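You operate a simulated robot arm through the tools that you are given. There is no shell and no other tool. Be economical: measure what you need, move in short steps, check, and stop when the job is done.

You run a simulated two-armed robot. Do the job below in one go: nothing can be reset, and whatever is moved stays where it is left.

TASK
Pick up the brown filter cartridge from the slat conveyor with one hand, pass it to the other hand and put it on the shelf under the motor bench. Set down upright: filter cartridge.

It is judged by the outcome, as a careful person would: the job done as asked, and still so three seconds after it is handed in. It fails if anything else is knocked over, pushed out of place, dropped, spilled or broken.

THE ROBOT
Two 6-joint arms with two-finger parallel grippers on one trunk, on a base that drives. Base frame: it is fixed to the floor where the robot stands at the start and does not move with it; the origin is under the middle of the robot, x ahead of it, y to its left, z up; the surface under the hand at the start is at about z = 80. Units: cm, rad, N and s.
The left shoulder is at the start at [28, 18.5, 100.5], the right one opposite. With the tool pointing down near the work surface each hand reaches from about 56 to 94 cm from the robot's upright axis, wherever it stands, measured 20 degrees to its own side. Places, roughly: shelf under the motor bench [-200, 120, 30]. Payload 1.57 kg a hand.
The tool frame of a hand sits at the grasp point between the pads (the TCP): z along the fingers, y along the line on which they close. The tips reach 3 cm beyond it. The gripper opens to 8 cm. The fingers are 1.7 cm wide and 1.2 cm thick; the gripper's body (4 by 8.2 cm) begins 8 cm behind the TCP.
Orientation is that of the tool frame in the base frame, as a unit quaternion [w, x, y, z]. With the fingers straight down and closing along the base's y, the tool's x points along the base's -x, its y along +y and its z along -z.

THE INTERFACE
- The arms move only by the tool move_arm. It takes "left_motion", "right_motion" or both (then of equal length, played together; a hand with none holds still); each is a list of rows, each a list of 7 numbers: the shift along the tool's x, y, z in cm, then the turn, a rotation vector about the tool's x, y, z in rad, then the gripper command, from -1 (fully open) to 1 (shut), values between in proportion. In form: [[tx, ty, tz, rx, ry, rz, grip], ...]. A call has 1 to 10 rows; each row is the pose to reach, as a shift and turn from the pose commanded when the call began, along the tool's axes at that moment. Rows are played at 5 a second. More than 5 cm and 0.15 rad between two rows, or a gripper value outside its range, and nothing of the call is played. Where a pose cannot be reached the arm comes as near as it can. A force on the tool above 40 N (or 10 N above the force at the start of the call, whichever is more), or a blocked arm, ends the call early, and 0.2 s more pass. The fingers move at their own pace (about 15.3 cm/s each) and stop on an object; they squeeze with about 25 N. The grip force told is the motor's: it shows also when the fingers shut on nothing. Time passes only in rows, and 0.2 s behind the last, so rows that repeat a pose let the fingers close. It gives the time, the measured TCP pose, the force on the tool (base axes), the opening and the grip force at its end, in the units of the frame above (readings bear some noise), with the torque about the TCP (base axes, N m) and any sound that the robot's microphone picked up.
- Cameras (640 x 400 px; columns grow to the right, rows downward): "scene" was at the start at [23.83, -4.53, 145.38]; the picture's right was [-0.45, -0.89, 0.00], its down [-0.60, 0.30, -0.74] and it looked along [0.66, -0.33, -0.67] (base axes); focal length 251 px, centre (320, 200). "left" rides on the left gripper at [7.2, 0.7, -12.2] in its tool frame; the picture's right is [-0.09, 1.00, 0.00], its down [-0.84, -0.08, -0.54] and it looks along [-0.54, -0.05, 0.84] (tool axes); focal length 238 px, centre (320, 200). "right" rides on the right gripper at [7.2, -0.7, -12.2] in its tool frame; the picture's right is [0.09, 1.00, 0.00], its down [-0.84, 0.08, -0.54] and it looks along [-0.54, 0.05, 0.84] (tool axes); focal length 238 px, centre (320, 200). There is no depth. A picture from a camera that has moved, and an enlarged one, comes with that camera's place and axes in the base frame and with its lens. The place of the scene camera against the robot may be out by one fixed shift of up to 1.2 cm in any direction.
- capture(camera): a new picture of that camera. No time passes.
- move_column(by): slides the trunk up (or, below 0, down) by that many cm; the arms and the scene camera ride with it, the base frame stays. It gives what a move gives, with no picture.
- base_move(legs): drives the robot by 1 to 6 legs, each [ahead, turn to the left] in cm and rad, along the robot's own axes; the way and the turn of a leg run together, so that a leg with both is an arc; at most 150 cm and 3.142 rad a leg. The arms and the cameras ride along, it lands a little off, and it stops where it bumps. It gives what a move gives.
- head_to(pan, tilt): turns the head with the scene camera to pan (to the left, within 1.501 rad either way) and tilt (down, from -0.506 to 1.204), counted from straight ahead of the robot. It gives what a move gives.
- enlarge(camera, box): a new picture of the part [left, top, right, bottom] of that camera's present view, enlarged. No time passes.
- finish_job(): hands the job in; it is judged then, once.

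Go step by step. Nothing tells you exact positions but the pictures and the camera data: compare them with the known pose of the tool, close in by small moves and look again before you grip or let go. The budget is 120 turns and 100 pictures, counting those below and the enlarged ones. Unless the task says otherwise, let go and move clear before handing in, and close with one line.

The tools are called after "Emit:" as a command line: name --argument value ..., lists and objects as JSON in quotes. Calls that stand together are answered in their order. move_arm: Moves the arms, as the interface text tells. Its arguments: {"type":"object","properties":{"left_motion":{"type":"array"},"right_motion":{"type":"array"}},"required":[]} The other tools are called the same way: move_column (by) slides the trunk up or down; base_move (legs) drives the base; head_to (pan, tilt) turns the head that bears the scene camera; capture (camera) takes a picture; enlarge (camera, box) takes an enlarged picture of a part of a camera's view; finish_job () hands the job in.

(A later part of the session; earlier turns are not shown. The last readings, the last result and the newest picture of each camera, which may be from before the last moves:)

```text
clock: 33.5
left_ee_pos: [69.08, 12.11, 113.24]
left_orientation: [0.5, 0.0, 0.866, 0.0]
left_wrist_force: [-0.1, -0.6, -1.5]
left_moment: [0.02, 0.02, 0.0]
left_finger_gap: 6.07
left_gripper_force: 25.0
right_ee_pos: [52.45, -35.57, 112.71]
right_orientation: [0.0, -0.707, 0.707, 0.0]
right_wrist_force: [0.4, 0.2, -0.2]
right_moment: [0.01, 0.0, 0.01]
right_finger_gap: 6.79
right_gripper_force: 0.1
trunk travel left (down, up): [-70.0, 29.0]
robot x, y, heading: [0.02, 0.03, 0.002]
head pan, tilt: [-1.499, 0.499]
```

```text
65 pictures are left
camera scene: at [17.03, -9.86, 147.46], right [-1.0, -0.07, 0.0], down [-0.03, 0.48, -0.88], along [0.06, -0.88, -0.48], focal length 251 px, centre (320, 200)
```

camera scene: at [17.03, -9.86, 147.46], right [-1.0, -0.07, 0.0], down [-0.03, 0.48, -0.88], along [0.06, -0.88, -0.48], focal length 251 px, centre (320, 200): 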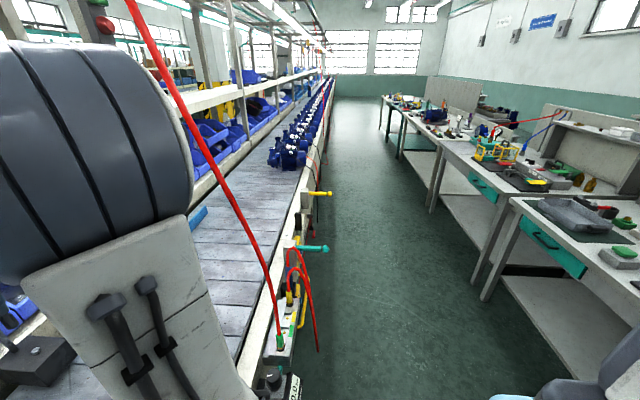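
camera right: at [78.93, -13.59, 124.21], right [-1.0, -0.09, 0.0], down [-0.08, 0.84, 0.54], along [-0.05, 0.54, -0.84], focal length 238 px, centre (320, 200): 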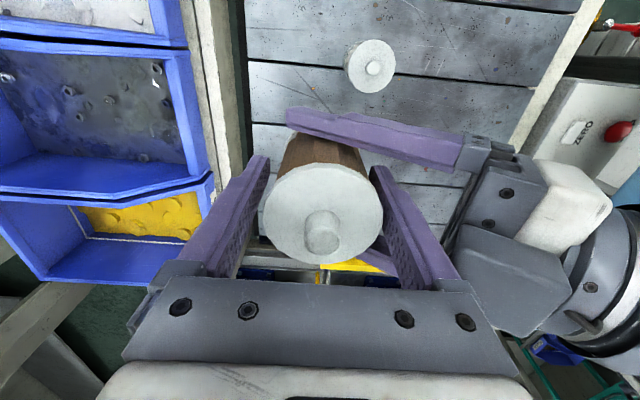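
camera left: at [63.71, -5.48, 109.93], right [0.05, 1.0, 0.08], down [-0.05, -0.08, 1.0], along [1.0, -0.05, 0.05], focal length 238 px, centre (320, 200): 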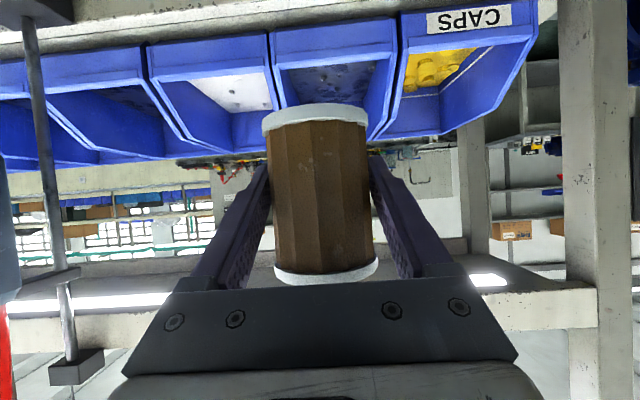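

The aisle runs between the conveyor (x≈40) and a row of benches at x≈-90, with a teal cart at y≈100–160. I'll raise the trunk so the hands clear things, back up a little, turn left and look for the motor bench.

Emit:
move_column --by 22

Emit:
base_move --legs '[[-20, 0], [0, 1.2]]'

Emit:
head_to --pan 1.0 --tilt 0.5

Emit:
capture --camera "scene"

```text
clock: 35.9
left_ee_pos: [69.14, 12.06, 135.32]
left_orientation: [0.5, 0.0, 0.866, 0.0]
left_wrist_force: [-0.3, 0.7, -1.5]
left_moment: [0.0, 0.01, 0.04]
left_finger_gap: 6.08
left_gripper_force: 25.4
right_ee_pos: [52.36, -35.7, 134.66]
right_orientation: [0.0, -0.707, 0.707, 0.0]
right_wrist_force: [0.9, -0.2, -0.2]
right_moment: [0.02, -0.01, 0.03]
right_finger_gap: 6.78
right_gripper_force: 0.1
trunk travel left (down, up): [-92.0, 7.0]
robot x, y, heading: [-0.13, -0.13, 0.0]
head pan, tilt: [-1.499, 0.499]
```

```text
clock: 40.5
left_ee_pos: [-7.07, 68.8, 135.31]
left_orientation: [0.411, -0.493, 0.712, 0.285]
left_wrist_force: [-0.7, 0.3, -1.5]
left_moment: [0.01, -0.05, 0.0]
left_finger_gap: 6.07
left_gripper_force: 24.7
right_ee_pos: [31.67, 36.34, 134.74]
right_orientation: [0.0, 0.984, -0.179, 0.001]
right_wrist_force: [0.3, 0.3, 0.4]
right_moment: [0.0, 0.0, 0.01]
right_finger_gap: 6.81
right_gripper_force: 0.1
trunk travel left (down, up): [-92.0, 7.0]
robot x, y, heading: [-20.29, 0.03, 1.211]
head pan, tilt: [-1.499, 0.499]
```

```text
clock: 42.8
left_ee_pos: [-7.18, 68.89, 135.26]
left_orientation: [0.411, -0.493, 0.713, 0.284]
left_wrist_force: [0.1, -0.3, -0.2]
left_moment: [-0.02, 0.01, 0.02]
left_finger_gap: 6.08
left_gripper_force: 24.3
right_ee_pos: [31.61, 36.55, 134.87]
right_orientation: [0.0, 0.984, -0.18, 0.0]
right_wrist_force: [-0.1, 0.1, -0.5]
right_moment: [0.0, 0.0, 0.0]
right_finger_gap: 6.79
right_gripper_force: 0.1
trunk travel left (down, up): [-92.0, 7.0]
robot x, y, heading: [-20.15, 0.36, 1.212]
head pan, tilt: [1.0, 0.499]
```

```text
64 pictures are left
camera scene: at [-19.66, 21.48, 169.45], right [0.8, 0.6, 0.0], down [0.29, -0.38, -0.88], along [-0.52, 0.7, -0.48], focal length 251 px, centre (320, 200)
```

scene: 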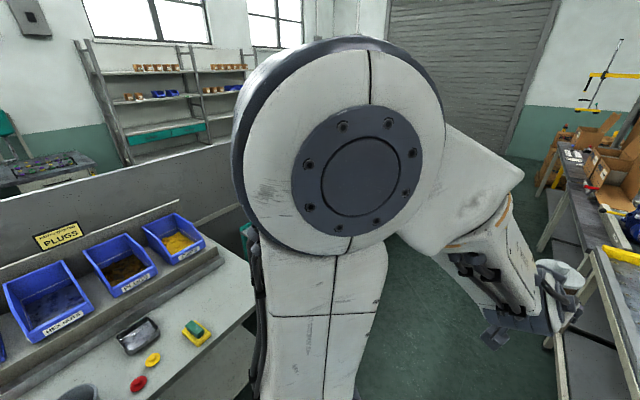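

A bench with PLUGS bins ends at y≈67; the motor bench must be beyond. I'll turn further left and look between the arms.

Emit:
base_move --legs '[[0, 1.2]]'

Emit:
head_to --pan 0.0 --tilt 0.4

Emit:
capture --camera "scene"

Emit:
head_to --pan -0.7 --tilt 0.4

Emit:
capture --camera "scene"

```text
clock: 46.1
left_ee_pos: [-78.86, 38.47, 135.31]
left_orientation: [-0.184, 0.805, -0.319, -0.465]
left_wrist_force: [-0.7, 0.4, -1.5]
left_moment: [0.01, 0.0, 0.04]
left_finger_gap: 6.03
left_gripper_force: 25.0
right_ee_pos: [-33.91, 61.83, 134.81]
right_orientation: [0.001, 0.918, 0.396, 0.001]
right_wrist_force: [0.6, -1.1, -0.4]
right_moment: [0.07, -0.02, -0.01]
right_finger_gap: 6.79
right_gripper_force: 0.0
trunk travel left (down, up): [-92.0, 7.0]
robot x, y, heading: [-20.11, 0.27, 2.392]
head pan, tilt: [1.0, 0.499]
```

```text
clock: 47.4
left_ee_pos: [-78.87, 38.5, 135.36]
left_orientation: [-0.185, 0.805, -0.319, -0.465]
left_wrist_force: [-0.2, -0.2, -1.1]
left_moment: [0.01, -0.01, -0.01]
left_finger_gap: 6.06
left_gripper_force: 25.4
right_ee_pos: [-34.02, 61.81, 134.83]
right_orientation: [0.0, 0.918, 0.396, 0.0]
right_wrist_force: [0.1, 1.0, 0.5]
right_moment: [0.0, -0.01, -0.01]
right_finger_gap: 6.81
right_gripper_force: 0.1
trunk travel left (down, up): [-92.0, 7.0]
robot x, y, heading: [-20.13, -0.09, 2.392]
head pan, tilt: [0.0, 0.4]
```

```text
63 pictures are left
camera scene: at [-38.31, 16.47, 170.37], right [0.68, 0.73, 0.0], down [0.28, -0.27, -0.92], along [-0.67, 0.63, -0.39], focal length 251 px, centre (320, 200)
```

scene: 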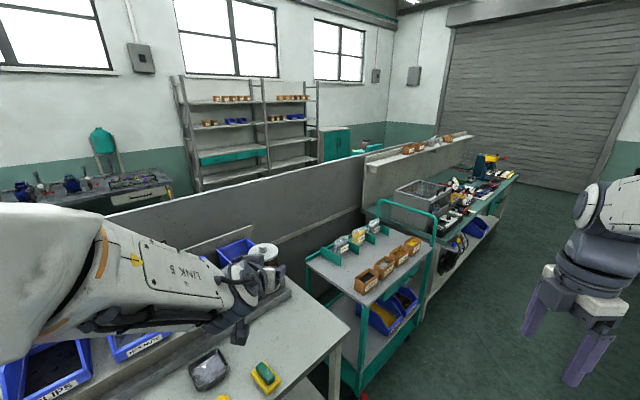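

```text
clock: 48.4
left_ee_pos: [-78.96, 38.53, 135.21]
left_orientation: [-0.185, 0.805, -0.319, -0.465]
left_wrist_force: [0.3, 0.4, -0.2]
left_moment: [0.01, 0.01, 0.02]
left_finger_gap: 6.07
left_gripper_force: 25.1
right_ee_pos: [-33.88, 61.91, 134.7]
right_orientation: [0.0, 0.918, 0.397, 0.0]
right_wrist_force: [0.3, 0.3, -0.3]
right_moment: [-0.03, 0.04, -0.01]
right_finger_gap: 6.81
right_gripper_force: 0.0
trunk travel left (down, up): [-92.0, 7.0]
robot x, y, heading: [-20.08, -0.15, 2.39]
head pan, tilt: [-0.7, 0.4]
```

```text
62 pictures are left
camera scene: at [-32.64, 19.34, 170.37], right [0.99, 0.12, 0.0], down [0.05, -0.39, -0.92], along [-0.11, 0.91, -0.39], focal length 251 px, centre (320, 200)
```

scene: 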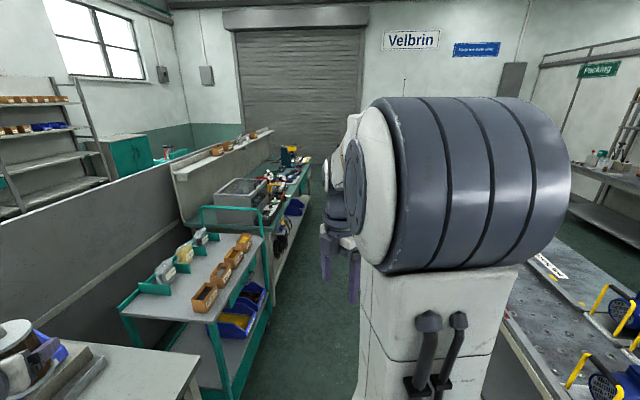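

The motor bench at (-200, 120) must be on the far side of the long partition at x≈-165. I'll drive round its far end: first up the aisle in +y, then check the way.

Emit:
base_move --legs '[[0, -0.8], [130, 0]]'

Emit:
head_to --pan 0.0 --tilt 0.35

Emit:
capture --camera "scene"

Emit:
head_to --pan 1.3 --tilt 0.35

Emit:
capture --camera "scene"

```text
clock: 57.2
left_ee_pos: [-37.35, 201.28, 135.38]
left_orientation: [-0.349, 0.621, -0.604, -0.358]
left_wrist_force: [0.3, 0.2, -0.9]
left_moment: [0.04, -0.02, 0.0]
left_finger_gap: 6.05
left_gripper_force: 24.8
right_ee_pos: [10.75, 186.0, 134.77]
right_orientation: [0.0, 1.0, 0.014, 0.0]
right_wrist_force: [-0.3, 0.7, 0.4]
right_moment: [-0.01, 0.0, 0.03]
right_finger_gap: 6.78
right_gripper_force: 0.0
trunk travel left (down, up): [-92.0, 7.0]
robot x, y, heading: [-23.51, 132.73, 1.6]
head pan, tilt: [-0.7, 0.4]
```

```text
clock: 58.2
left_ee_pos: [-37.49, 201.44, 135.29]
left_orientation: [-0.349, 0.621, -0.604, -0.358]
left_wrist_force: [0.1, 0.2, -1.0]
left_moment: [-0.03, 0.01, -0.03]
left_finger_gap: 6.06
left_gripper_force: 25.0
right_ee_pos: [10.96, 186.05, 134.92]
right_orientation: [0.0, 1.0, 0.014, -0.001]
right_wrist_force: [0.2, 0.5, 0.0]
right_moment: [-0.01, 0.02, 0.0]
right_finger_gap: 6.79
right_gripper_force: 0.1
trunk travel left (down, up): [-92.0, 7.0]
robot x, y, heading: [-22.94, 132.49, 1.603]
head pan, tilt: [0.0, 0.351]
```

```text
61 pictures are left
camera scene: at [-23.77, 157.13, 170.82], right [1.0, 0.03, 0.0], down [0.01, -0.34, -0.94], along [-0.03, 0.94, -0.34], focal length 251 px, centre (320, 200)
```

scene: 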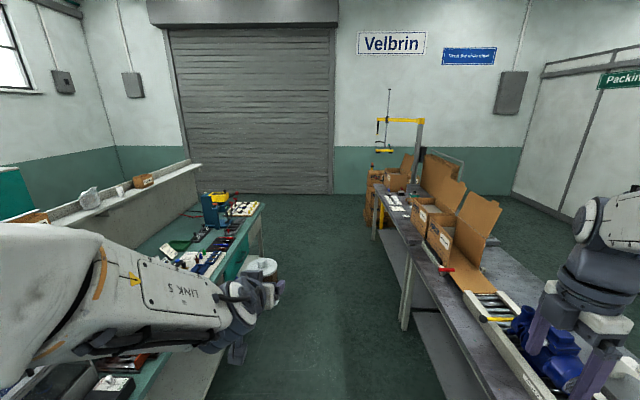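

```text
clock: 59.7
left_ee_pos: [-37.41, 201.33, 135.41]
left_orientation: [-0.349, 0.621, -0.604, -0.358]
left_wrist_force: [-0.1, 0.6, -0.3]
left_moment: [0.0, 0.0, -0.02]
left_finger_gap: 6.08
left_gripper_force: 24.7
right_ee_pos: [10.98, 185.98, 134.8]
right_orientation: [0.0, 1.0, 0.013, 0.0]
right_wrist_force: [0.2, -0.2, 0.9]
right_moment: [-0.02, 0.04, 0.0]
right_finger_gap: 6.77
right_gripper_force: 0.1
trunk travel left (down, up): [-92.0, 7.0]
robot x, y, heading: [-23.5, 132.43, 1.597]
head pan, tilt: [1.3, 0.351]
```

```text
60 pictures are left
camera scene: at [-32.53, 150.05, 170.82], right [0.24, 0.97, 0.0], down [0.33, -0.08, -0.94], along [-0.91, 0.22, -0.34], focal length 251 px, centre (320, 200)
```

scene: 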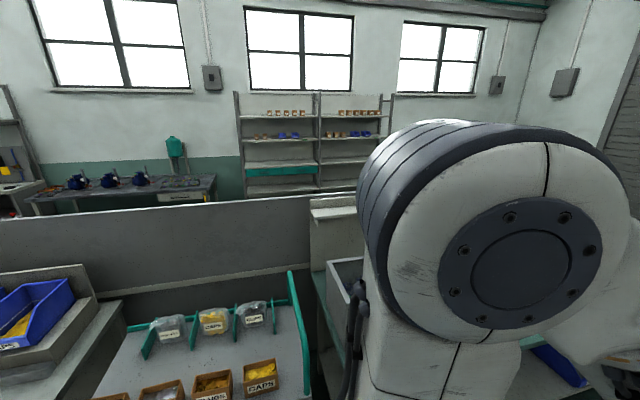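

The way ahead is open past the bench end at y≈380. I'll continue up the aisle and look again before rounding the corner.

Emit:
base_move --legs '[[0, -0.03], [100, 0], [90, 0]]'

Emit:
head_to --pan 0.0 --tilt 0.45

Emit:
capture --camera "scene"

Emit:
head_to --pan 0.9 --tilt 0.45

Emit:
capture --camera "scene"

```text
clock: 69.6
left_ee_pos: [-37.53, 392.14, 135.35]
left_orientation: [-0.352, 0.615, -0.61, -0.355]
left_wrist_force: [-0.8, 0.0, -0.1]
left_moment: [0.02, 0.03, -0.01]
left_finger_gap: 6.07
left_gripper_force: 24.7
right_ee_pos: [10.37, 375.76, 134.69]
right_orientation: [0.0, 1.0, 0.003, 0.001]
right_wrist_force: [0.0, 0.6, -0.2]
right_moment: [0.02, 0.0, 0.0]
right_finger_gap: 6.79
right_gripper_force: 0.0
trunk travel left (down, up): [-92.0, 7.0]
robot x, y, heading: [-25.15, 323.21, 1.581]
head pan, tilt: [1.3, 0.351]
```

```text
clock: 71.1
left_ee_pos: [-37.51, 392.2, 135.35]
left_orientation: [-0.352, 0.614, -0.61, -0.355]
left_wrist_force: [0.1, 0.0, -1.2]
left_moment: [-0.01, 0.0, -0.02]
left_finger_gap: 6.06
left_gripper_force: 25.3
right_ee_pos: [10.51, 375.69, 134.75]
right_orientation: [0.0, 1.0, 0.004, -0.001]
right_wrist_force: [0.4, 0.3, 0.3]
right_moment: [0.01, -0.01, -0.03]
right_finger_gap: 6.81
right_gripper_force: 0.0
trunk travel left (down, up): [-92.0, 7.0]
robot x, y, heading: [-25.06, 322.82, 1.58]
head pan, tilt: [0.0, 0.45]
```

```text
59 pictures are left
camera scene: at [-24.78, 347.48, 169.9], right [1.0, 0.01, 0.0], down [0.0, -0.44, -0.9], along [-0.01, 0.9, -0.44], focal length 251 px, centre (320, 200)
```

scene: 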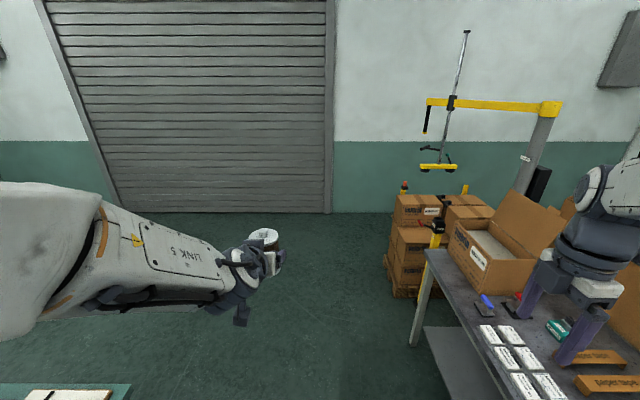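

```text
clock: 72.3
left_ee_pos: [-37.45, 392.19, 135.33]
left_orientation: [-0.352, 0.615, -0.61, -0.355]
left_wrist_force: [-0.7, -1.1, -1.0]
left_moment: [0.02, 0.0, -0.01]
left_finger_gap: 6.03
left_gripper_force: 24.6
right_ee_pos: [10.4, 375.63, 134.75]
right_orientation: [0.0, 1.0, 0.004, 0.0]
right_wrist_force: [0.0, -0.1, 0.9]
right_moment: [0.01, -0.02, 0.03]
right_finger_gap: 6.79
right_gripper_force: 0.0
trunk travel left (down, up): [-92.0, 7.0]
robot x, y, heading: [-24.84, 323.14, 1.584]
head pan, tilt: [0.901, 0.45]
```

```text
58 pictures are left
camera scene: at [-31.94, 343.95, 169.9], right [0.62, 0.79, 0.0], down [0.34, -0.27, -0.9], along [-0.71, 0.55, -0.44], focal length 251 px, centre (320, 200)
```

scene: 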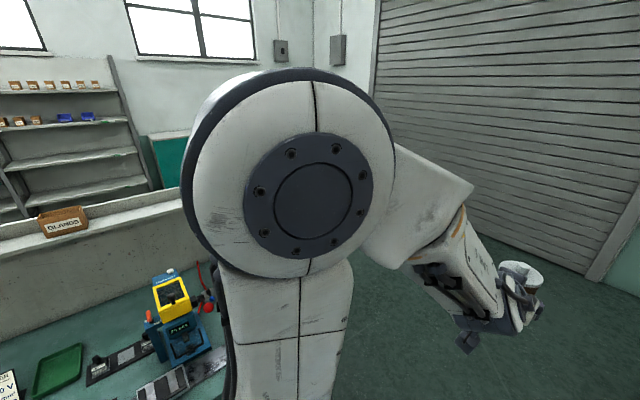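

The bench ends at y≈392 and the floor beyond is clear. I'll go 125 ahead, turn left and look along the far end.

Emit:
base_move --legs '[[125, 0], [0, 1.56]]'

Emit:
head_to --pan 0.0 --tilt 0.4

Emit:
capture --camera "scene"

```text
clock: 82.5
left_ee_pos: [-96.07, 434.2, 135.33]
left_orientation: [0.009, 0.866, 0.017, -0.5]
left_wrist_force: [-0.2, -0.3, -1.6]
left_moment: [0.0, 0.02, 0.0]
left_finger_gap: 6.08
left_gripper_force: 24.4
right_ee_pos: [-81.2, 482.55, 134.74]
right_orientation: [0.0, 0.693, 0.721, 0.0]
right_wrist_force: [0.4, -0.3, 0.5]
right_moment: [-0.01, 0.0, -0.02]
right_finger_gap: 6.8
right_gripper_force: 0.1
trunk travel left (down, up): [-92.0, 7.0]
robot x, y, heading: [-27.65, 449.09, -3.106]
head pan, tilt: [0.901, 0.45]
```

```text
clock: 83.7
left_ee_pos: [-95.98, 434.16, 135.35]
left_orientation: [0.01, 0.866, 0.017, -0.499]
left_wrist_force: [0.3, 0.2, -0.7]
left_moment: [0.02, -0.03, 0.0]
left_finger_gap: 6.05
left_gripper_force: 25.1
right_ee_pos: [-81.12, 482.63, 134.72]
right_orientation: [0.0, 0.694, 0.72, -0.001]
right_wrist_force: [0.7, -0.6, 0.4]
right_moment: [0.0, 0.02, 0.03]
right_finger_gap: 6.79
right_gripper_force: 0.0
trunk travel left (down, up): [-92.0, 7.0]
robot x, y, heading: [-27.19, 449.05, -3.1]
head pan, tilt: [0.0, 0.4]
```

```text
57 pictures are left
camera scene: at [-52.34, 447.12, 170.37], right [-0.04, 1.0, 0.0], down [0.39, 0.02, -0.92], along [-0.92, -0.04, -0.39], focal length 251 px, centre (320, 200)
```

scene: 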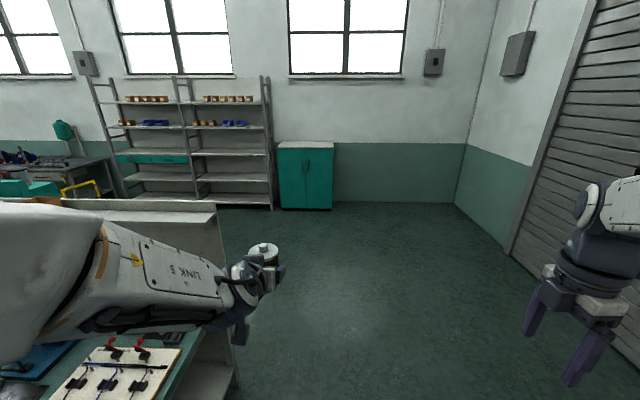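

The end of the row is clear, so I'll drive on in -x and look left down the far aisle.

Emit:
base_move --legs '[[0, -0.05], [150, 0]]'

Emit:
head_to --pan 0.4 --tilt 0.4

Emit:
capture --camera "scene"

Emit:
head_to --pan 1.5 --tilt 0.4

Emit:
capture --camera "scene"

```text
clock: 91.5
left_ee_pos: [-246.69, 436.88, 135.31]
left_orientation: [0.002, 0.867, 0.003, -0.499]
left_wrist_force: [-0.3, 1.4, -0.7]
left_moment: [-0.01, -0.01, -0.02]
left_finger_gap: 6.05
left_gripper_force: 24.9
right_ee_pos: [-230.25, 484.69, 134.7]
right_orientation: [0.0, 0.705, 0.709, 0.0]
right_wrist_force: [0.1, -0.4, 0.2]
right_moment: [0.0, 0.01, -0.01]
right_finger_gap: 6.81
right_gripper_force: 0.0
trunk travel left (down, up): [-92.0, 7.0]
robot x, y, heading: [-177.74, 449.13, -3.139]
head pan, tilt: [0.0, 0.4]
```

```text
clock: 92.4
left_ee_pos: [-246.74, 436.75, 135.26]
left_orientation: [0.001, 0.866, 0.002, -0.499]
left_wrist_force: [0.2, -0.6, -0.8]
left_moment: [-0.01, 0.02, 0.01]
left_finger_gap: 6.05
left_gripper_force: 24.5
right_ee_pos: [-230.31, 484.64, 134.73]
right_orientation: [-0.001, 0.705, 0.709, 0.0]
right_wrist_force: [-0.2, 0.1, 0.0]
right_moment: [0.03, 0.0, 0.01]
right_finger_gap: 6.79
right_gripper_force: 0.1
trunk travel left (down, up): [-92.0, 7.0]
robot x, y, heading: [-177.9, 449.39, -3.134]
head pan, tilt: [0.4, 0.4]
```

```text
56 pictures are left
camera scene: at [-201.79, 444.67, 170.37], right [-0.39, 0.92, 0.0], down [0.36, 0.15, -0.92], along [-0.85, -0.36, -0.39], focal length 251 px, centre (320, 200)
```

scene: 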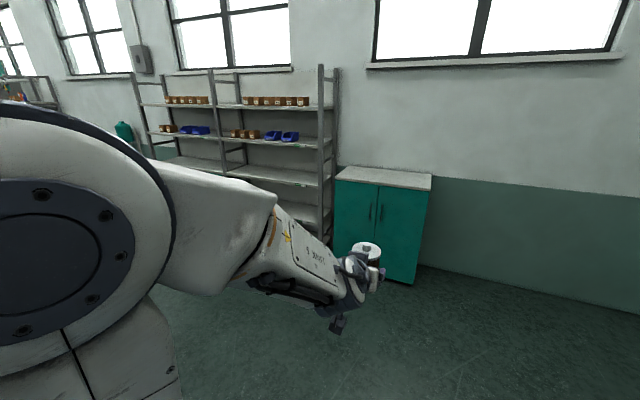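

```text
clock: 93.7
left_ee_pos: [-246.67, 436.8, 135.35]
left_orientation: [0.001, 0.866, 0.002, -0.5]
left_wrist_force: [0.3, -0.6, -0.7]
left_moment: [0.01, -0.02, 0.01]
left_finger_gap: 6.05
left_gripper_force: 25.5
right_ee_pos: [-230.32, 484.64, 134.73]
right_orientation: [0.0, 0.706, 0.708, 0.0]
right_wrist_force: [0.3, -0.7, -1.2]
right_moment: [-0.03, 0.01, 0.01]
right_finger_gap: 6.82
right_gripper_force: 0.0
trunk travel left (down, up): [-92.0, 7.0]
robot x, y, heading: [-177.72, 449.08, -3.13]
head pan, tilt: [1.499, 0.4]
```

```text
55 pictures are left
camera scene: at [-193.88, 439.09, 170.37], right [-1.0, 0.07, 0.0], down [0.03, 0.39, -0.92], along [-0.06, -0.92, -0.39], focal length 251 px, centre (320, 200)
```

scene: 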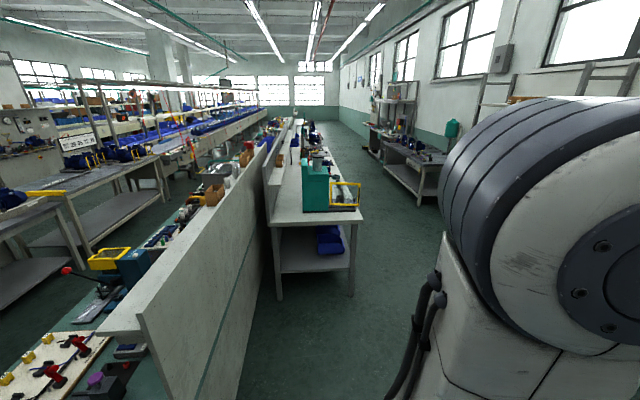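

The bench row I want is behind the partition: x from about -165 to -238, starting at y≈264. I'll go round to x≈-303 and face down the far aisle.

Emit:
base_move --legs '[[122, 0], [0, 1.56], [60, 0]]'

Emit:
head_to --pan 0.0 --tilt 0.4

Emit:
capture --camera "scene"

```text
clock: 106.7
left_ee_pos: [-290.2, 318.32, 135.32]
left_orientation: [0.348, 0.62, 0.606, -0.357]
left_wrist_force: [-1.4, -0.5, -0.8]
left_moment: [0.0, 0.04, 0.01]
left_finger_gap: 6.06
left_gripper_force: 25.2
right_ee_pos: [-337.42, 336.3, 134.64]
right_orientation: [0.0, 0.013, 1.0, 0.0]
right_wrist_force: [-0.6, -1.1, 0.2]
right_moment: [-0.02, 0.02, 0.01]
right_finger_gap: 6.82
right_gripper_force: 0.1
trunk travel left (down, up): [-92.0, 7.0]
robot x, y, heading: [-300.55, 388.03, -1.593]
head pan, tilt: [1.499, 0.4]
```

```text
clock: 108.3
left_ee_pos: [-290.22, 318.42, 135.22]
left_orientation: [0.349, 0.62, 0.605, -0.358]
left_wrist_force: [0.6, 0.8, -0.7]
left_moment: [0.07, 0.01, -0.03]
left_finger_gap: 6.04
left_gripper_force: 25.0
right_ee_pos: [-337.53, 336.22, 134.68]
right_orientation: [0.0, 0.012, 1.0, 0.0]
right_wrist_force: [-0.2, -1.1, -0.5]
right_moment: [-0.05, 0.01, -0.02]
right_finger_gap: 6.79
right_gripper_force: 0.0
trunk travel left (down, up): [-92.0, 7.0]
robot x, y, heading: [-300.66, 388.03, -1.597]
head pan, tilt: [0.0, 0.4]
```

```text
54 pictures are left
camera scene: at [-300.81, 361.77, 170.37], right [-1.0, 0.02, 0.0], down [0.01, 0.39, -0.92], along [-0.02, -0.92, -0.39], focal length 251 px, centre (320, 200)
```

scene: 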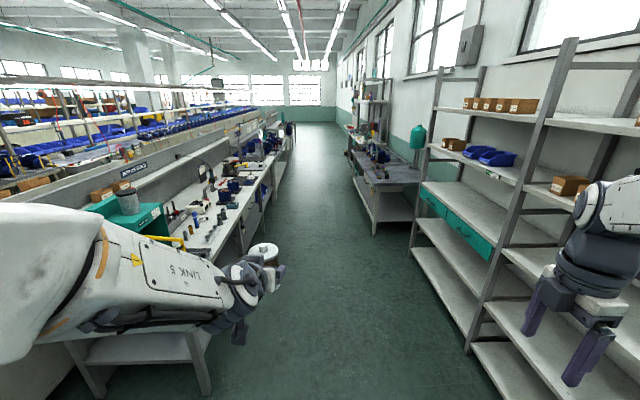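

I see a sign on the partition above the bench row. I'll enlarge it and the bench.

Emit:
enlarge --camera "scene" --box '[80, 120, 300, 260]'

```text
2.86 times, centred on (190, 190) of scene
camera zoom: at [-300.81, 361.77, 170.37], right [-1.0, 0.02, 0.0], down [0.01, 0.39, -0.92], along [-0.02, -0.92, -0.39], focal length 718 px, centre (691, 229)
```

zoom: 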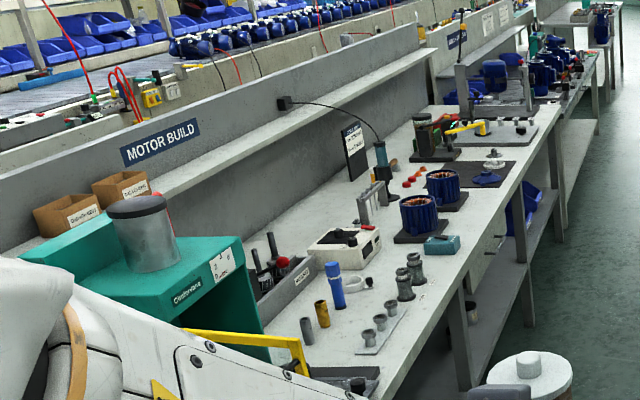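

That's the "MOTOR BUILD" bench. I'll drive along to about y≈180 and look at the shelf beneath from the aisle.

Emit:
base_move --legs '[[0, 0.02], [150, 0], [55, 0]]'

Emit:
head_to --pan 0.9 --tilt 0.8

Emit:
capture --camera "scene"

```text
clock: 118.8
left_ee_pos: [-287.83, 114.15, 135.29]
left_orientation: [0.354, 0.611, 0.613, -0.353]
left_wrist_force: [0.0, 1.3, -1.1]
left_moment: [-0.04, 0.0, 0.01]
left_finger_gap: 6.05
left_gripper_force: 25.4
right_ee_pos: [-335.59, 130.94, 134.86]
right_orientation: [0.0, -0.002, 1.0, 0.001]
right_wrist_force: [0.5, -0.3, 0.5]
right_moment: [-0.01, 0.01, -0.01]
right_finger_gap: 6.81
right_gripper_force: 0.1
trunk travel left (down, up): [-92.0, 7.0]
robot x, y, heading: [-300.2, 183.55, -1.566]
head pan, tilt: [0.0, 0.4]
```

```text
clock: 120.0
left_ee_pos: [-287.93, 114.32, 135.28]
left_orientation: [0.353, 0.612, 0.613, -0.353]
left_wrist_force: [0.0, -0.1, -0.9]
left_moment: [0.02, 0.03, 0.0]
left_finger_gap: 6.05
left_gripper_force: 24.9
right_ee_pos: [-335.54, 130.87, 134.74]
right_orientation: [0.0, -0.001, 1.0, 0.0]
right_wrist_force: [0.8, 1.0, -0.5]
right_moment: [-0.01, 0.02, 0.01]
right_finger_gap: 6.79
right_gripper_force: 0.0
trunk travel left (down, up): [-92.0, 7.0]
robot x, y, heading: [-300.01, 183.27, -1.567]
head pan, tilt: [0.901, 0.799]
```

```text
52 pictures are left
camera scene: at [-293.24, 161.56, 166.86], right [-0.62, -0.79, 0.0], down [-0.56, 0.44, -0.7], along [0.55, -0.43, -0.72], focal length 251 px, centre (320, 200)
```

scene: 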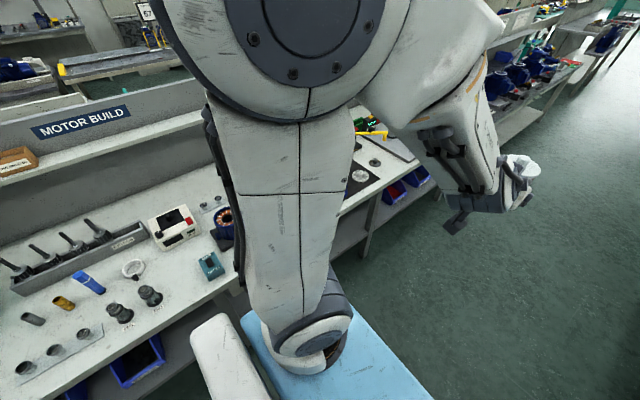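

Bins sit on the lower shelf in places. I'll move on to y≈115, face the bench, back off a little and lower the trunk to see under it.

Emit:
base_move --legs '[[65, 0], [0, 1.57], [-28, 0]]'

Emit:
head_to --pan 0.0 --tilt 0.6

Emit:
capture --camera "scene"

```text
clock: 129.0
left_ee_pos: [-258.68, 130.15, 135.23]
left_orientation: [0.498, 0.0, 0.867, -0.001]
left_wrist_force: [0.0, 1.3, -2.0]
left_moment: [0.02, 0.03, 0.02]
left_finger_gap: 6.05
left_gripper_force: 24.8
right_ee_pos: [-275.1, 82.38, 134.82]
right_orientation: [0.0, 0.707, -0.707, 0.0]
right_wrist_force: [0.5, -0.1, 0.0]
right_moment: [-0.01, 0.01, 0.03]
right_finger_gap: 6.8
right_gripper_force: 0.0
trunk travel left (down, up): [-92.0, 7.0]
robot x, y, heading: [-327.52, 118.01, 0.001]
head pan, tilt: [0.901, 0.799]
```

```text
clock: 130.2
left_ee_pos: [-258.53, 130.09, 135.38]
left_orientation: [0.5, -0.001, 0.866, 0.0]
left_wrist_force: [-0.9, -0.9, -1.1]
left_moment: [0.01, -0.01, 0.0]
left_finger_gap: 6.03
left_gripper_force: 25.1
right_ee_pos: [-275.23, 82.35, 134.79]
right_orientation: [0.001, 0.707, -0.707, 0.0]
right_wrist_force: [0.1, -0.2, 0.5]
right_moment: [-0.02, 0.01, 0.01]
right_finger_gap: 6.78
right_gripper_force: 0.1
trunk travel left (down, up): [-92.0, 7.0]
robot x, y, heading: [-327.52, 118.02, 0.007]
head pan, tilt: [0.0, 0.6]
```

```text
51 pictures are left
camera scene: at [-302.46, 117.31, 168.54], right [0.01, -1.0, 0.0], down [-0.57, 0.0, -0.82], along [0.82, 0.01, -0.57], focal length 251 px, centre (320, 200)
```

scene: 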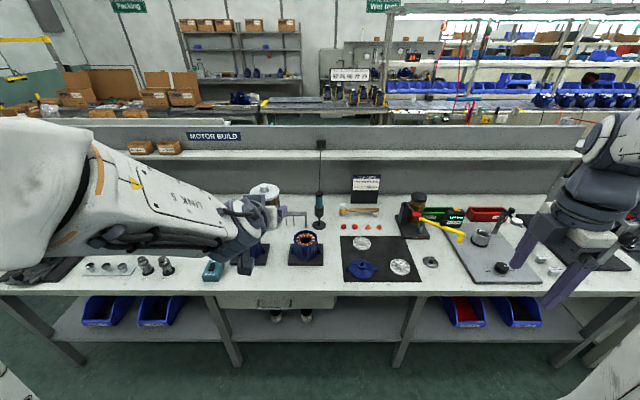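

The middle bay of the shelf is free apart from two dark items at the back. I'll lower the trunk in front of the bench and look under.

Emit:
move_column --by -65

Emit:
capture --camera "scene"

Emit:
capture --camera "left"

Emit:
capture --camera "right"

```text
refused: -65 is not a number from -40 to 40
```

```text
50 pictures are left
camera scene: at [-302.46, 117.31, 168.54], right [0.01, -1.0, 0.0], down [-0.57, 0.0, -0.82], along [0.82, 0.01, -0.57], focal length 251 px, centre (320, 200)
```

scene: 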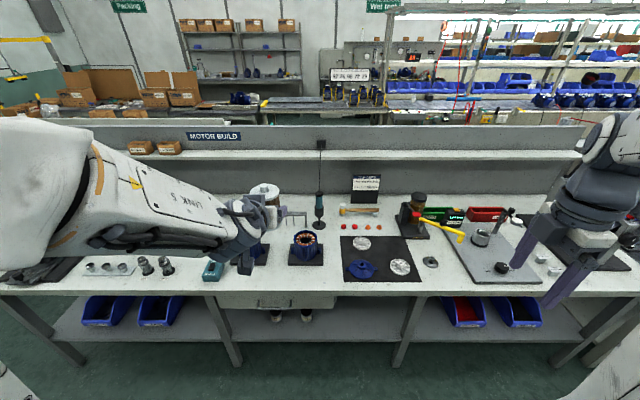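

```text
49 pictures are left
camera left: at [-272.71, 130.64, 135.16], right [0.04, 1.0, 0.08], down [-0.05, -0.08, 1.0], along [1.0, -0.05, 0.05], focal length 238 px, centre (320, 200)
```

left: 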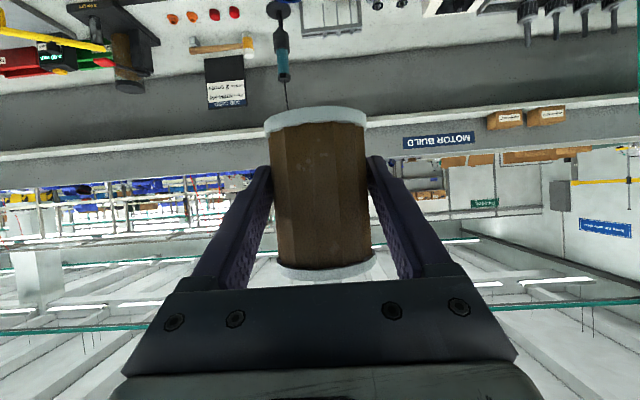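

```text
48 pictures are left
camera right: at [-274.45, 75.12, 146.93], right [-1.0, -0.09, 0.0], down [-0.08, 0.84, 0.54], along [-0.05, 0.54, -0.84], focal length 238 px, centre (320, 200)
```

right: 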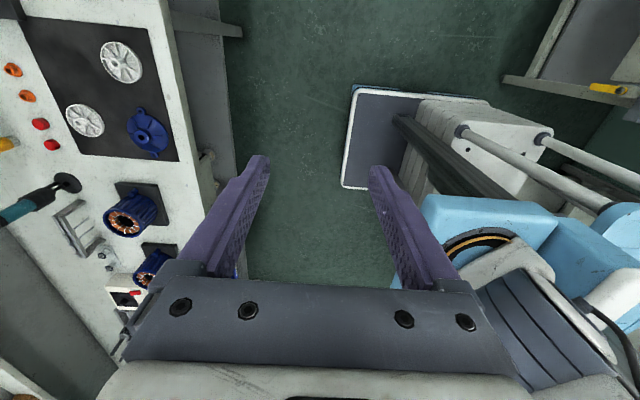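

The column takes at most 40 cm at a time, so I'll lower it in two steps.

Emit:
move_column --by -35

Emit:
move_column --by -30

Emit:
head_to --pan -0.1 --tilt 0.5

Emit:
capture --camera "scene"

Emit:
capture --camera "left"

```text
clock: 133.6
left_ee_pos: [-258.54, 130.18, 100.24]
left_orientation: [0.5, -0.001, 0.866, 0.001]
left_wrist_force: [0.7, -0.5, -0.8]
left_moment: [-0.03, -0.04, 0.02]
left_finger_gap: 6.05
left_gripper_force: 24.8
right_ee_pos: [-275.23, 82.27, 99.88]
right_orientation: [0.0, 0.707, -0.707, 0.0]
right_wrist_force: [-0.1, -0.8, 0.6]
right_moment: [-0.02, 0.0, 0.02]
right_finger_gap: 6.76
right_gripper_force: 0.1
trunk travel left (down, up): [-57.0, 42.0]
robot x, y, heading: [-327.56, 118.09, 0.008]
head pan, tilt: [0.0, 0.6]
```

```text
clock: 136.6
left_ee_pos: [-258.62, 130.15, 70.38]
left_orientation: [0.499, -0.001, 0.867, 0.0]
left_wrist_force: [0.3, 0.5, -0.8]
left_moment: [0.06, 0.0, -0.04]
left_finger_gap: 6.05
left_gripper_force: 24.7
right_ee_pos: [-275.22, 82.54, 69.84]
right_orientation: [0.0, 0.708, -0.707, 0.0]
right_wrist_force: [0.5, -0.3, -0.6]
right_moment: [0.01, 0.01, 0.02]
right_finger_gap: 6.79
right_gripper_force: 0.0
trunk travel left (down, up): [-27.0, 72.0]
robot x, y, heading: [-327.81, 117.98, 0.002]
head pan, tilt: [0.0, 0.6]
```

```text
clock: 137.3
left_ee_pos: [-258.57, 130.12, 70.31]
left_orientation: [0.5, -0.001, 0.866, 0.001]
left_wrist_force: [-0.2, 0.4, -1.4]
left_moment: [0.02, 0.02, 0.03]
left_finger_gap: 6.03
left_gripper_force: 25.1
right_ee_pos: [-275.04, 82.45, 69.72]
right_orientation: [0.0, 0.708, -0.706, 0.0]
right_wrist_force: [-0.3, 0.1, -0.5]
right_moment: [-0.03, 0.01, -0.02]
right_finger_gap: 6.81
right_gripper_force: 0.1
trunk travel left (down, up): [-27.0, 72.0]
robot x, y, heading: [-327.39, 118.35, 0.006]
head pan, tilt: [-0.099, 0.499]
```

```text
47 pictures are left
camera scene: at [-302.24, 116.41, 104.45], right [-0.09, -1.0, 0.0], down [-0.48, 0.04, -0.88], along [0.87, -0.08, -0.48], focal length 251 px, centre (320, 200)
```

scene: 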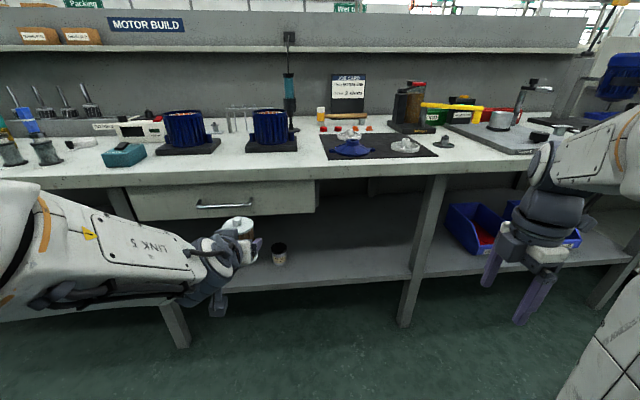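

```text
46 pictures are left
camera left: at [-272.71, 130.64, 70.16], right [0.04, 1.0, 0.08], down [-0.05, -0.08, 1.0], along [1.0, -0.05, 0.05], focal length 238 px, centre (320, 200)
```

left: 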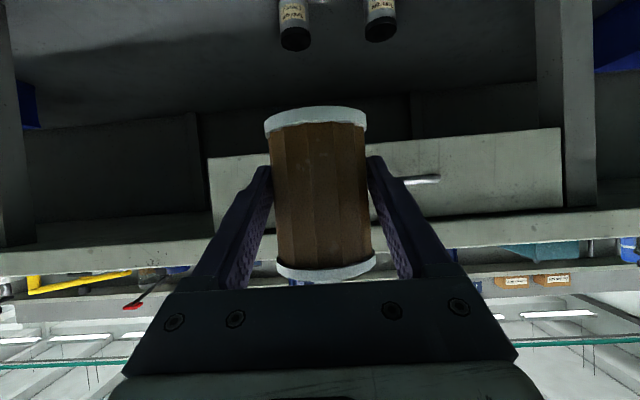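

There is free shelf between the two jars (y≈126, 144) and the leg at y≈72, so I'm aiming for about (-222, 99). First I'll check how upright the cartridge is in the hand, and tuck the right hand further back.

Emit:
enlarge --camera "scene" --box '[190, 190, 310, 270]'

Emit:
move_arm --right_motion '[[2.3, 2, 0, 0, 0, 0, -0.7], [4.6, 4, 0, 0, 0, 0, -0.7], [7, 6, 0, 0, 0, 0, -0.7], [9.3, 8, 0, 0, 0, 0, -0.7], [11.6, 10, 0, 0, 0, 0, -0.7], [14, 12, 0, 0, 0, 0, -0.7]]'

Emit:
enlarge --camera "left" --box '[220, 80, 420, 300]'

```text
5.00 times, centred on (250, 230) of scene
camera zoom: at [-302.24, 116.41, 104.45], right [-0.09, -1.0, 0.0], down [-0.48, 0.04, -0.88], along [0.87, -0.08, -0.48], focal length 1256 px, centre (670, 50)
```

zoom: 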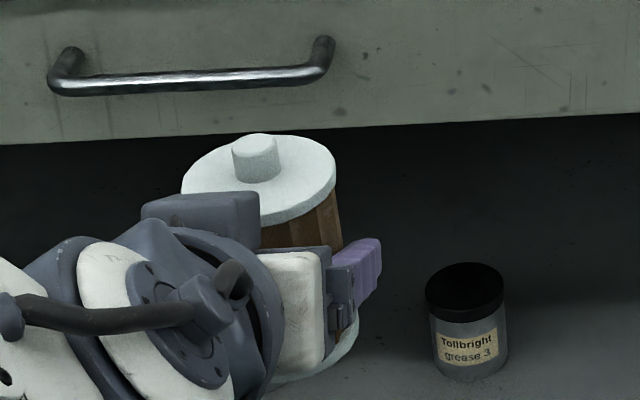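

```text
clock: 138.7
left_ee_pos: [-258.59, 130.14, 70.28]
left_orientation: [0.499, -0.001, 0.866, 0.0]
left_wrist_force: [-0.6, 0.5, -0.6]
left_moment: [0.0, 0.02, -0.02]
left_finger_gap: 6.07
left_gripper_force: 24.9
right_ee_pos: [-287.19, 68.58, 69.79]
right_orientation: [0.0, 0.708, -0.706, -0.001]
right_wrist_force: [0.0, 0.0, 0.2]
right_moment: [0.0, -0.03, 0.02]
right_finger_gap: 6.84
right_gripper_force: 0.1
trunk travel left (down, up): [-27.0, 72.0]
robot x, y, heading: [-327.24, 118.23, 0.006]
head pan, tilt: [-0.099, 0.499]
```

```text
1.82 times, centred on (320, 190) of left
camera zoom: at [-272.71, 130.65, 70.15], right [0.04, 1.0, 0.08], down [-0.05, -0.08, 1.0], along [1.0, -0.05, 0.05], focal length 433 px, centre (320, 218)
```

zoom: 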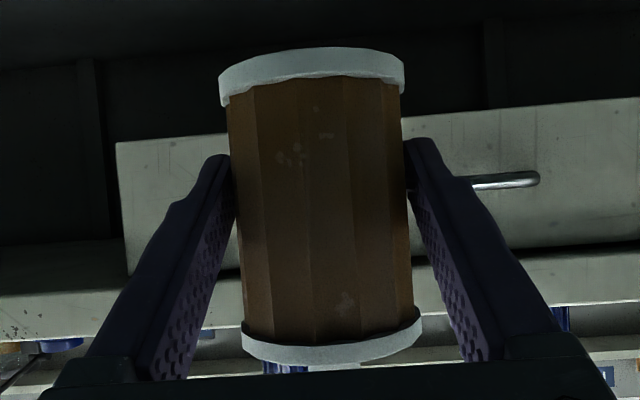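

The cartridge is upright to within about a degree. I'll lower the trunk the rest of the way, turn the base slightly right, and shift the left hand inward.

Emit:
move_column --by -26.5

Emit:
base_move --legs '[[0, -0.2]]'

Emit:
move_arm --left_motion '[[0, -2, 0, 0, 0, 0, 0.8], [0, -4, 0, 0, 0, 0, 0.8], [0, -6, 0, 0, 0, 0, 0.8], [0, -8, 0, 0, 0, 0, 0.8], [0, -10, 0, 0, 0, 0, 0.8], [0, -10, 0, 0, 0, 0, 0.8]]'

Emit:
capture --camera "scene"

Emit:
capture --camera "left"

```text
clock: 141.4
left_ee_pos: [-258.59, 130.14, 43.83]
left_orientation: [0.5, -0.002, 0.866, 0.001]
left_wrist_force: [-0.2, -0.3, -1.7]
left_moment: [0.01, 0.04, -0.01]
left_finger_gap: 6.03
left_gripper_force: 25.0
right_ee_pos: [-287.25, 68.5, 43.3]
right_orientation: [0.001, 0.708, -0.707, 0.001]
right_wrist_force: [-1.7, -0.8, 0.0]
right_moment: [0.0, 0.01, 0.0]
right_finger_gap: 6.83
right_gripper_force: 0.0
trunk travel left (down, up): [-0.5, 98.5]
robot x, y, heading: [-327.73, 118.05, 0.004]
head pan, tilt: [-0.099, 0.499]
```

```text
clock: 142.5
left_ee_pos: [-257.42, 116.13, 43.77]
left_orientation: [0.497, 0.087, 0.862, -0.05]
left_wrist_force: [-0.6, 0.4, -1.2]
left_moment: [0.02, 0.01, -0.01]
left_finger_gap: 5.98
left_gripper_force: 24.9
right_ee_pos: [-297.99, 61.37, 43.22]
right_orientation: [0.0, -0.633, 0.774, 0.0]
right_wrist_force: [0.6, 0.9, 0.1]
right_moment: [0.03, 0.01, -0.02]
right_finger_gap: 6.78
right_gripper_force: 0.1
trunk travel left (down, up): [-0.5, 98.5]
robot x, y, heading: [-327.75, 117.83, -0.196]
head pan, tilt: [-0.099, 0.499]
```

```text
clock: 143.9
left_ee_pos: [-259.42, 106.33, 43.93]
left_orientation: [0.497, 0.086, 0.862, -0.05]
left_wrist_force: [-0.2, 1.4, -1.2]
left_moment: [-0.06, -0.01, 0.01]
left_finger_gap: 6.03
left_gripper_force: 24.8
right_ee_pos: [-297.93, 61.36, 43.39]
right_orientation: [0.0, -0.633, 0.774, -0.001]
right_wrist_force: [0.1, 0.4, 1.0]
right_moment: [0.02, 0.02, -0.05]
right_finger_gap: 6.81
right_gripper_force: 0.0
trunk travel left (down, up): [-0.5, 98.5]
robot x, y, heading: [-327.44, 118.05, -0.198]
head pan, tilt: [-0.099, 0.499]
```

```text
43 pictures are left
camera scene: at [-302.91, 111.4, 77.95], right [-0.29, -0.96, 0.0], down [-0.46, 0.14, -0.88], along [0.84, -0.26, -0.48], focal length 251 px, centre (320, 200)
```

scene: 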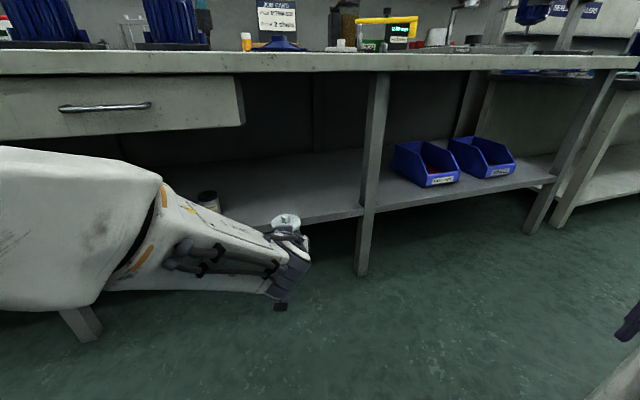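

```text
42 pictures are left
camera left: at [-273.25, 109.57, 43.81], right [0.24, 0.97, 0.08], down [-0.06, -0.07, 1.0], along [0.97, -0.25, 0.05], focal length 238 px, centre (320, 200)
```

left: 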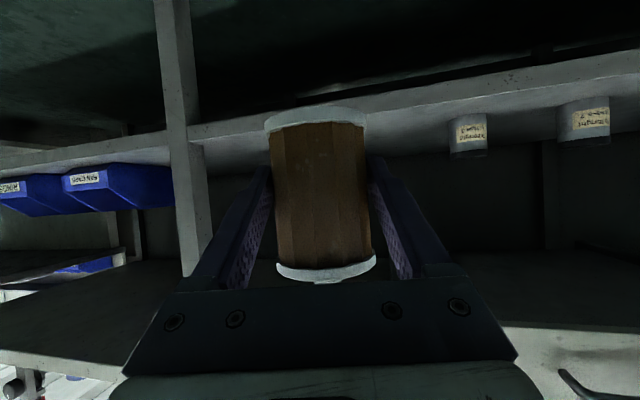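

I'll zoom in on the left-hand view to get the shelf's edge height and the clearances to the jars and leg.

Emit:
enlarge --camera "left" --box '[150, 60, 510, 220]'

Emit:
enlarge --camera "scene" --box '[180, 140, 400, 280]'

```text
1.78 times, centred on (330, 140) of left
camera zoom: at [-273.25, 109.57, 43.81], right [0.24, 0.97, 0.08], down [-0.06, -0.07, 1.0], along [0.97, -0.25, 0.05], focal length 424 px, centre (302, 307)
```

zoom: 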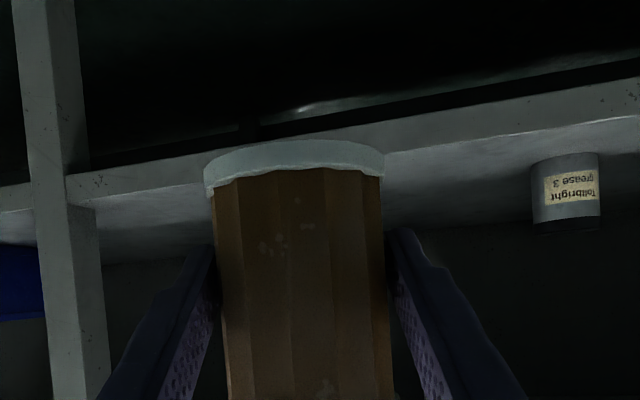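

```text
2.86 times, centred on (290, 210) of scene
camera zoom: at [-302.91, 111.4, 77.95], right [-0.29, -0.96, 0.0], down [-0.46, 0.14, -0.88], along [0.84, -0.26, -0.48], focal length 718 px, centre (406, 171)
```

zoom: 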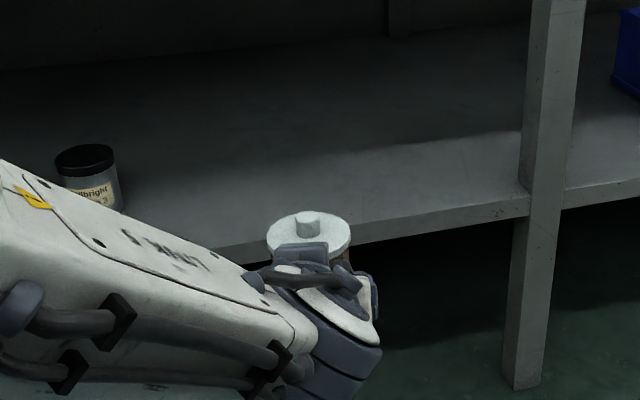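

The shelf top is at z≈32.5 with its front edge at x≈-235; the cartridge bottom is at about 40, so it's clear. I'll extend the left arm ahead first so the forearm stays low, then check before driving in.

Emit:
move_arm --left_motion '[[-1.5, 0, 2.6, 0, 0, 0, 0.8], [-3, 0, 5.2, 0, 0, 0, 0.8], [-4.5, 0, 7.8, 0, 0, 0, 0.8], [-6, 0, 10.4, 0, 0, 0, 0.8], [-6, 0, 10.4, 0, 0, 0, 0.8]]'

Emit:
head_to --pan 0.3 --tilt 0.4

Emit:
capture --camera "scene"

```text
clock: 145.1
left_ee_pos: [-247.9, 103.89, 44.02]
left_orientation: [0.497, 0.087, 0.862, -0.051]
left_wrist_force: [0.0, -0.3, -0.5]
left_moment: [0.0, 0.01, 0.03]
left_finger_gap: 6.04
left_gripper_force: 24.8
right_ee_pos: [-297.83, 61.39, 43.29]
right_orientation: [0.0, -0.633, 0.774, 0.0]
right_wrist_force: [-0.8, -0.2, 0.9]
right_moment: [0.04, -0.01, 0.02]
right_finger_gap: 6.79
right_gripper_force: 0.1
trunk travel left (down, up): [-0.5, 98.5]
robot x, y, heading: [-327.87, 117.95, -0.195]
head pan, tilt: [-0.099, 0.499]
```

```text
clock: 146.0
left_ee_pos: [-247.81, 103.85, 43.92]
left_orientation: [0.498, 0.086, 0.861, -0.05]
left_wrist_force: [-0.1, -0.2, -1.2]
left_moment: [0.03, 0.02, -0.02]
left_finger_gap: 6.02
left_gripper_force: 25.0
right_ee_pos: [-298.04, 61.33, 43.27]
right_orientation: [0.0, -0.634, 0.773, 0.0]
right_wrist_force: [-0.1, 0.6, -0.3]
right_moment: [-0.02, -0.03, -0.01]
right_finger_gap: 6.81
right_gripper_force: 0.0
trunk travel left (down, up): [-0.5, 98.5]
robot x, y, heading: [-327.46, 118.11, -0.198]
head pan, tilt: [0.3, 0.4]
```

```text
39 pictures are left
camera scene: at [-302.4, 115.01, 78.87], right [0.1, -0.99, 0.0], down [-0.39, -0.04, -0.92], along [0.92, 0.1, -0.39], focal length 251 px, centre (320, 200)
```

scene: 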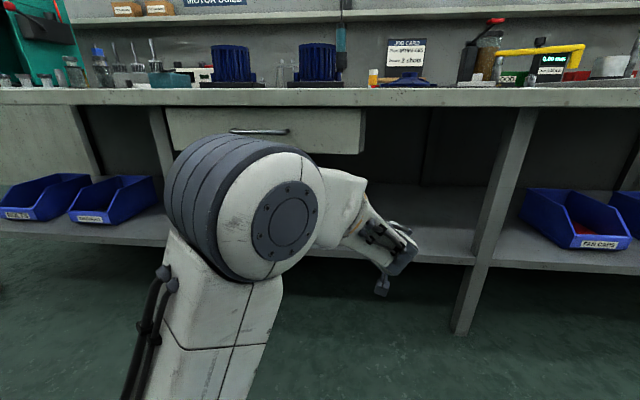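

The elbow bulges near the drawer's height, so I'll reach further with the arm and drive less. Extending another 10 cm ahead over the shelf edge.

Emit:
move_arm --left_motion '[[-1.25, 0, 2.16, 0, 0, 0, 0.8], [-2.5, 0, 4.33, 0, 0, 0, 0.8], [-3.75, 0, 6.5, 0, 0, 0, 0.8], [-5, 0, 8.66, 0, 0, 0, 0.8], [-5, 0, 8.66, 0, 0, 0, 0.8]]'

Emit:
capture --camera "scene"

Emit:
capture --camera "left"

```text
clock: 147.2
left_ee_pos: [-237.83, 101.94, 43.75]
left_orientation: [0.498, 0.086, 0.862, -0.05]
left_wrist_force: [0.0, 0.6, -0.6]
left_moment: [-0.04, -0.02, 0.0]
left_finger_gap: 6.02
left_gripper_force: 25.2
right_ee_pos: [-297.92, 61.52, 43.34]
right_orientation: [0.0, -0.634, 0.774, 0.0]
right_wrist_force: [-0.4, -0.5, -0.2]
right_moment: [0.03, -0.01, 0.01]
right_finger_gap: 6.81
right_gripper_force: 0.0
trunk travel left (down, up): [-0.5, 98.5]
robot x, y, heading: [-327.53, 118.17, -0.193]
head pan, tilt: [0.3, 0.4]
```

```text
38 pictures are left
camera scene: at [-302.4, 115.01, 78.87], right [0.1, -0.99, 0.0], down [-0.39, -0.04, -0.92], along [0.92, 0.1, -0.39], focal length 251 px, centre (320, 200)
```

scene: 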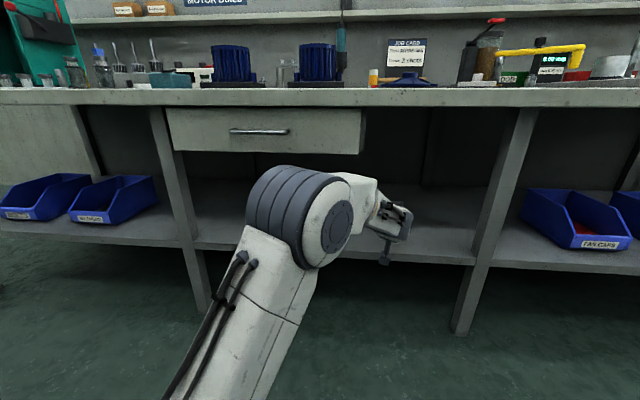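

```text
37 pictures are left
camera left: at [-251.68, 105.32, 43.59], right [0.24, 0.97, 0.08], down [-0.06, -0.07, 1.0], along [0.97, -0.25, 0.05], focal length 238 px, centre (320, 200)
```

left: 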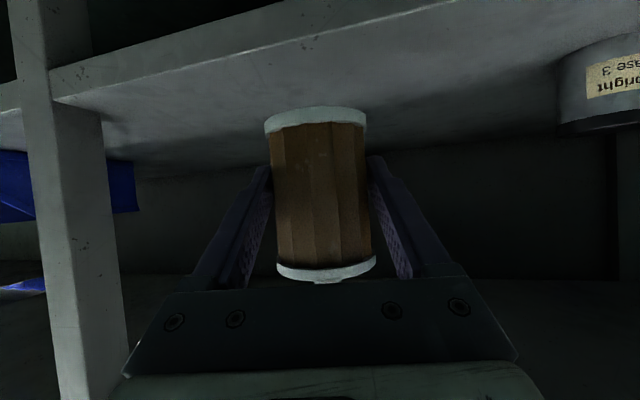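

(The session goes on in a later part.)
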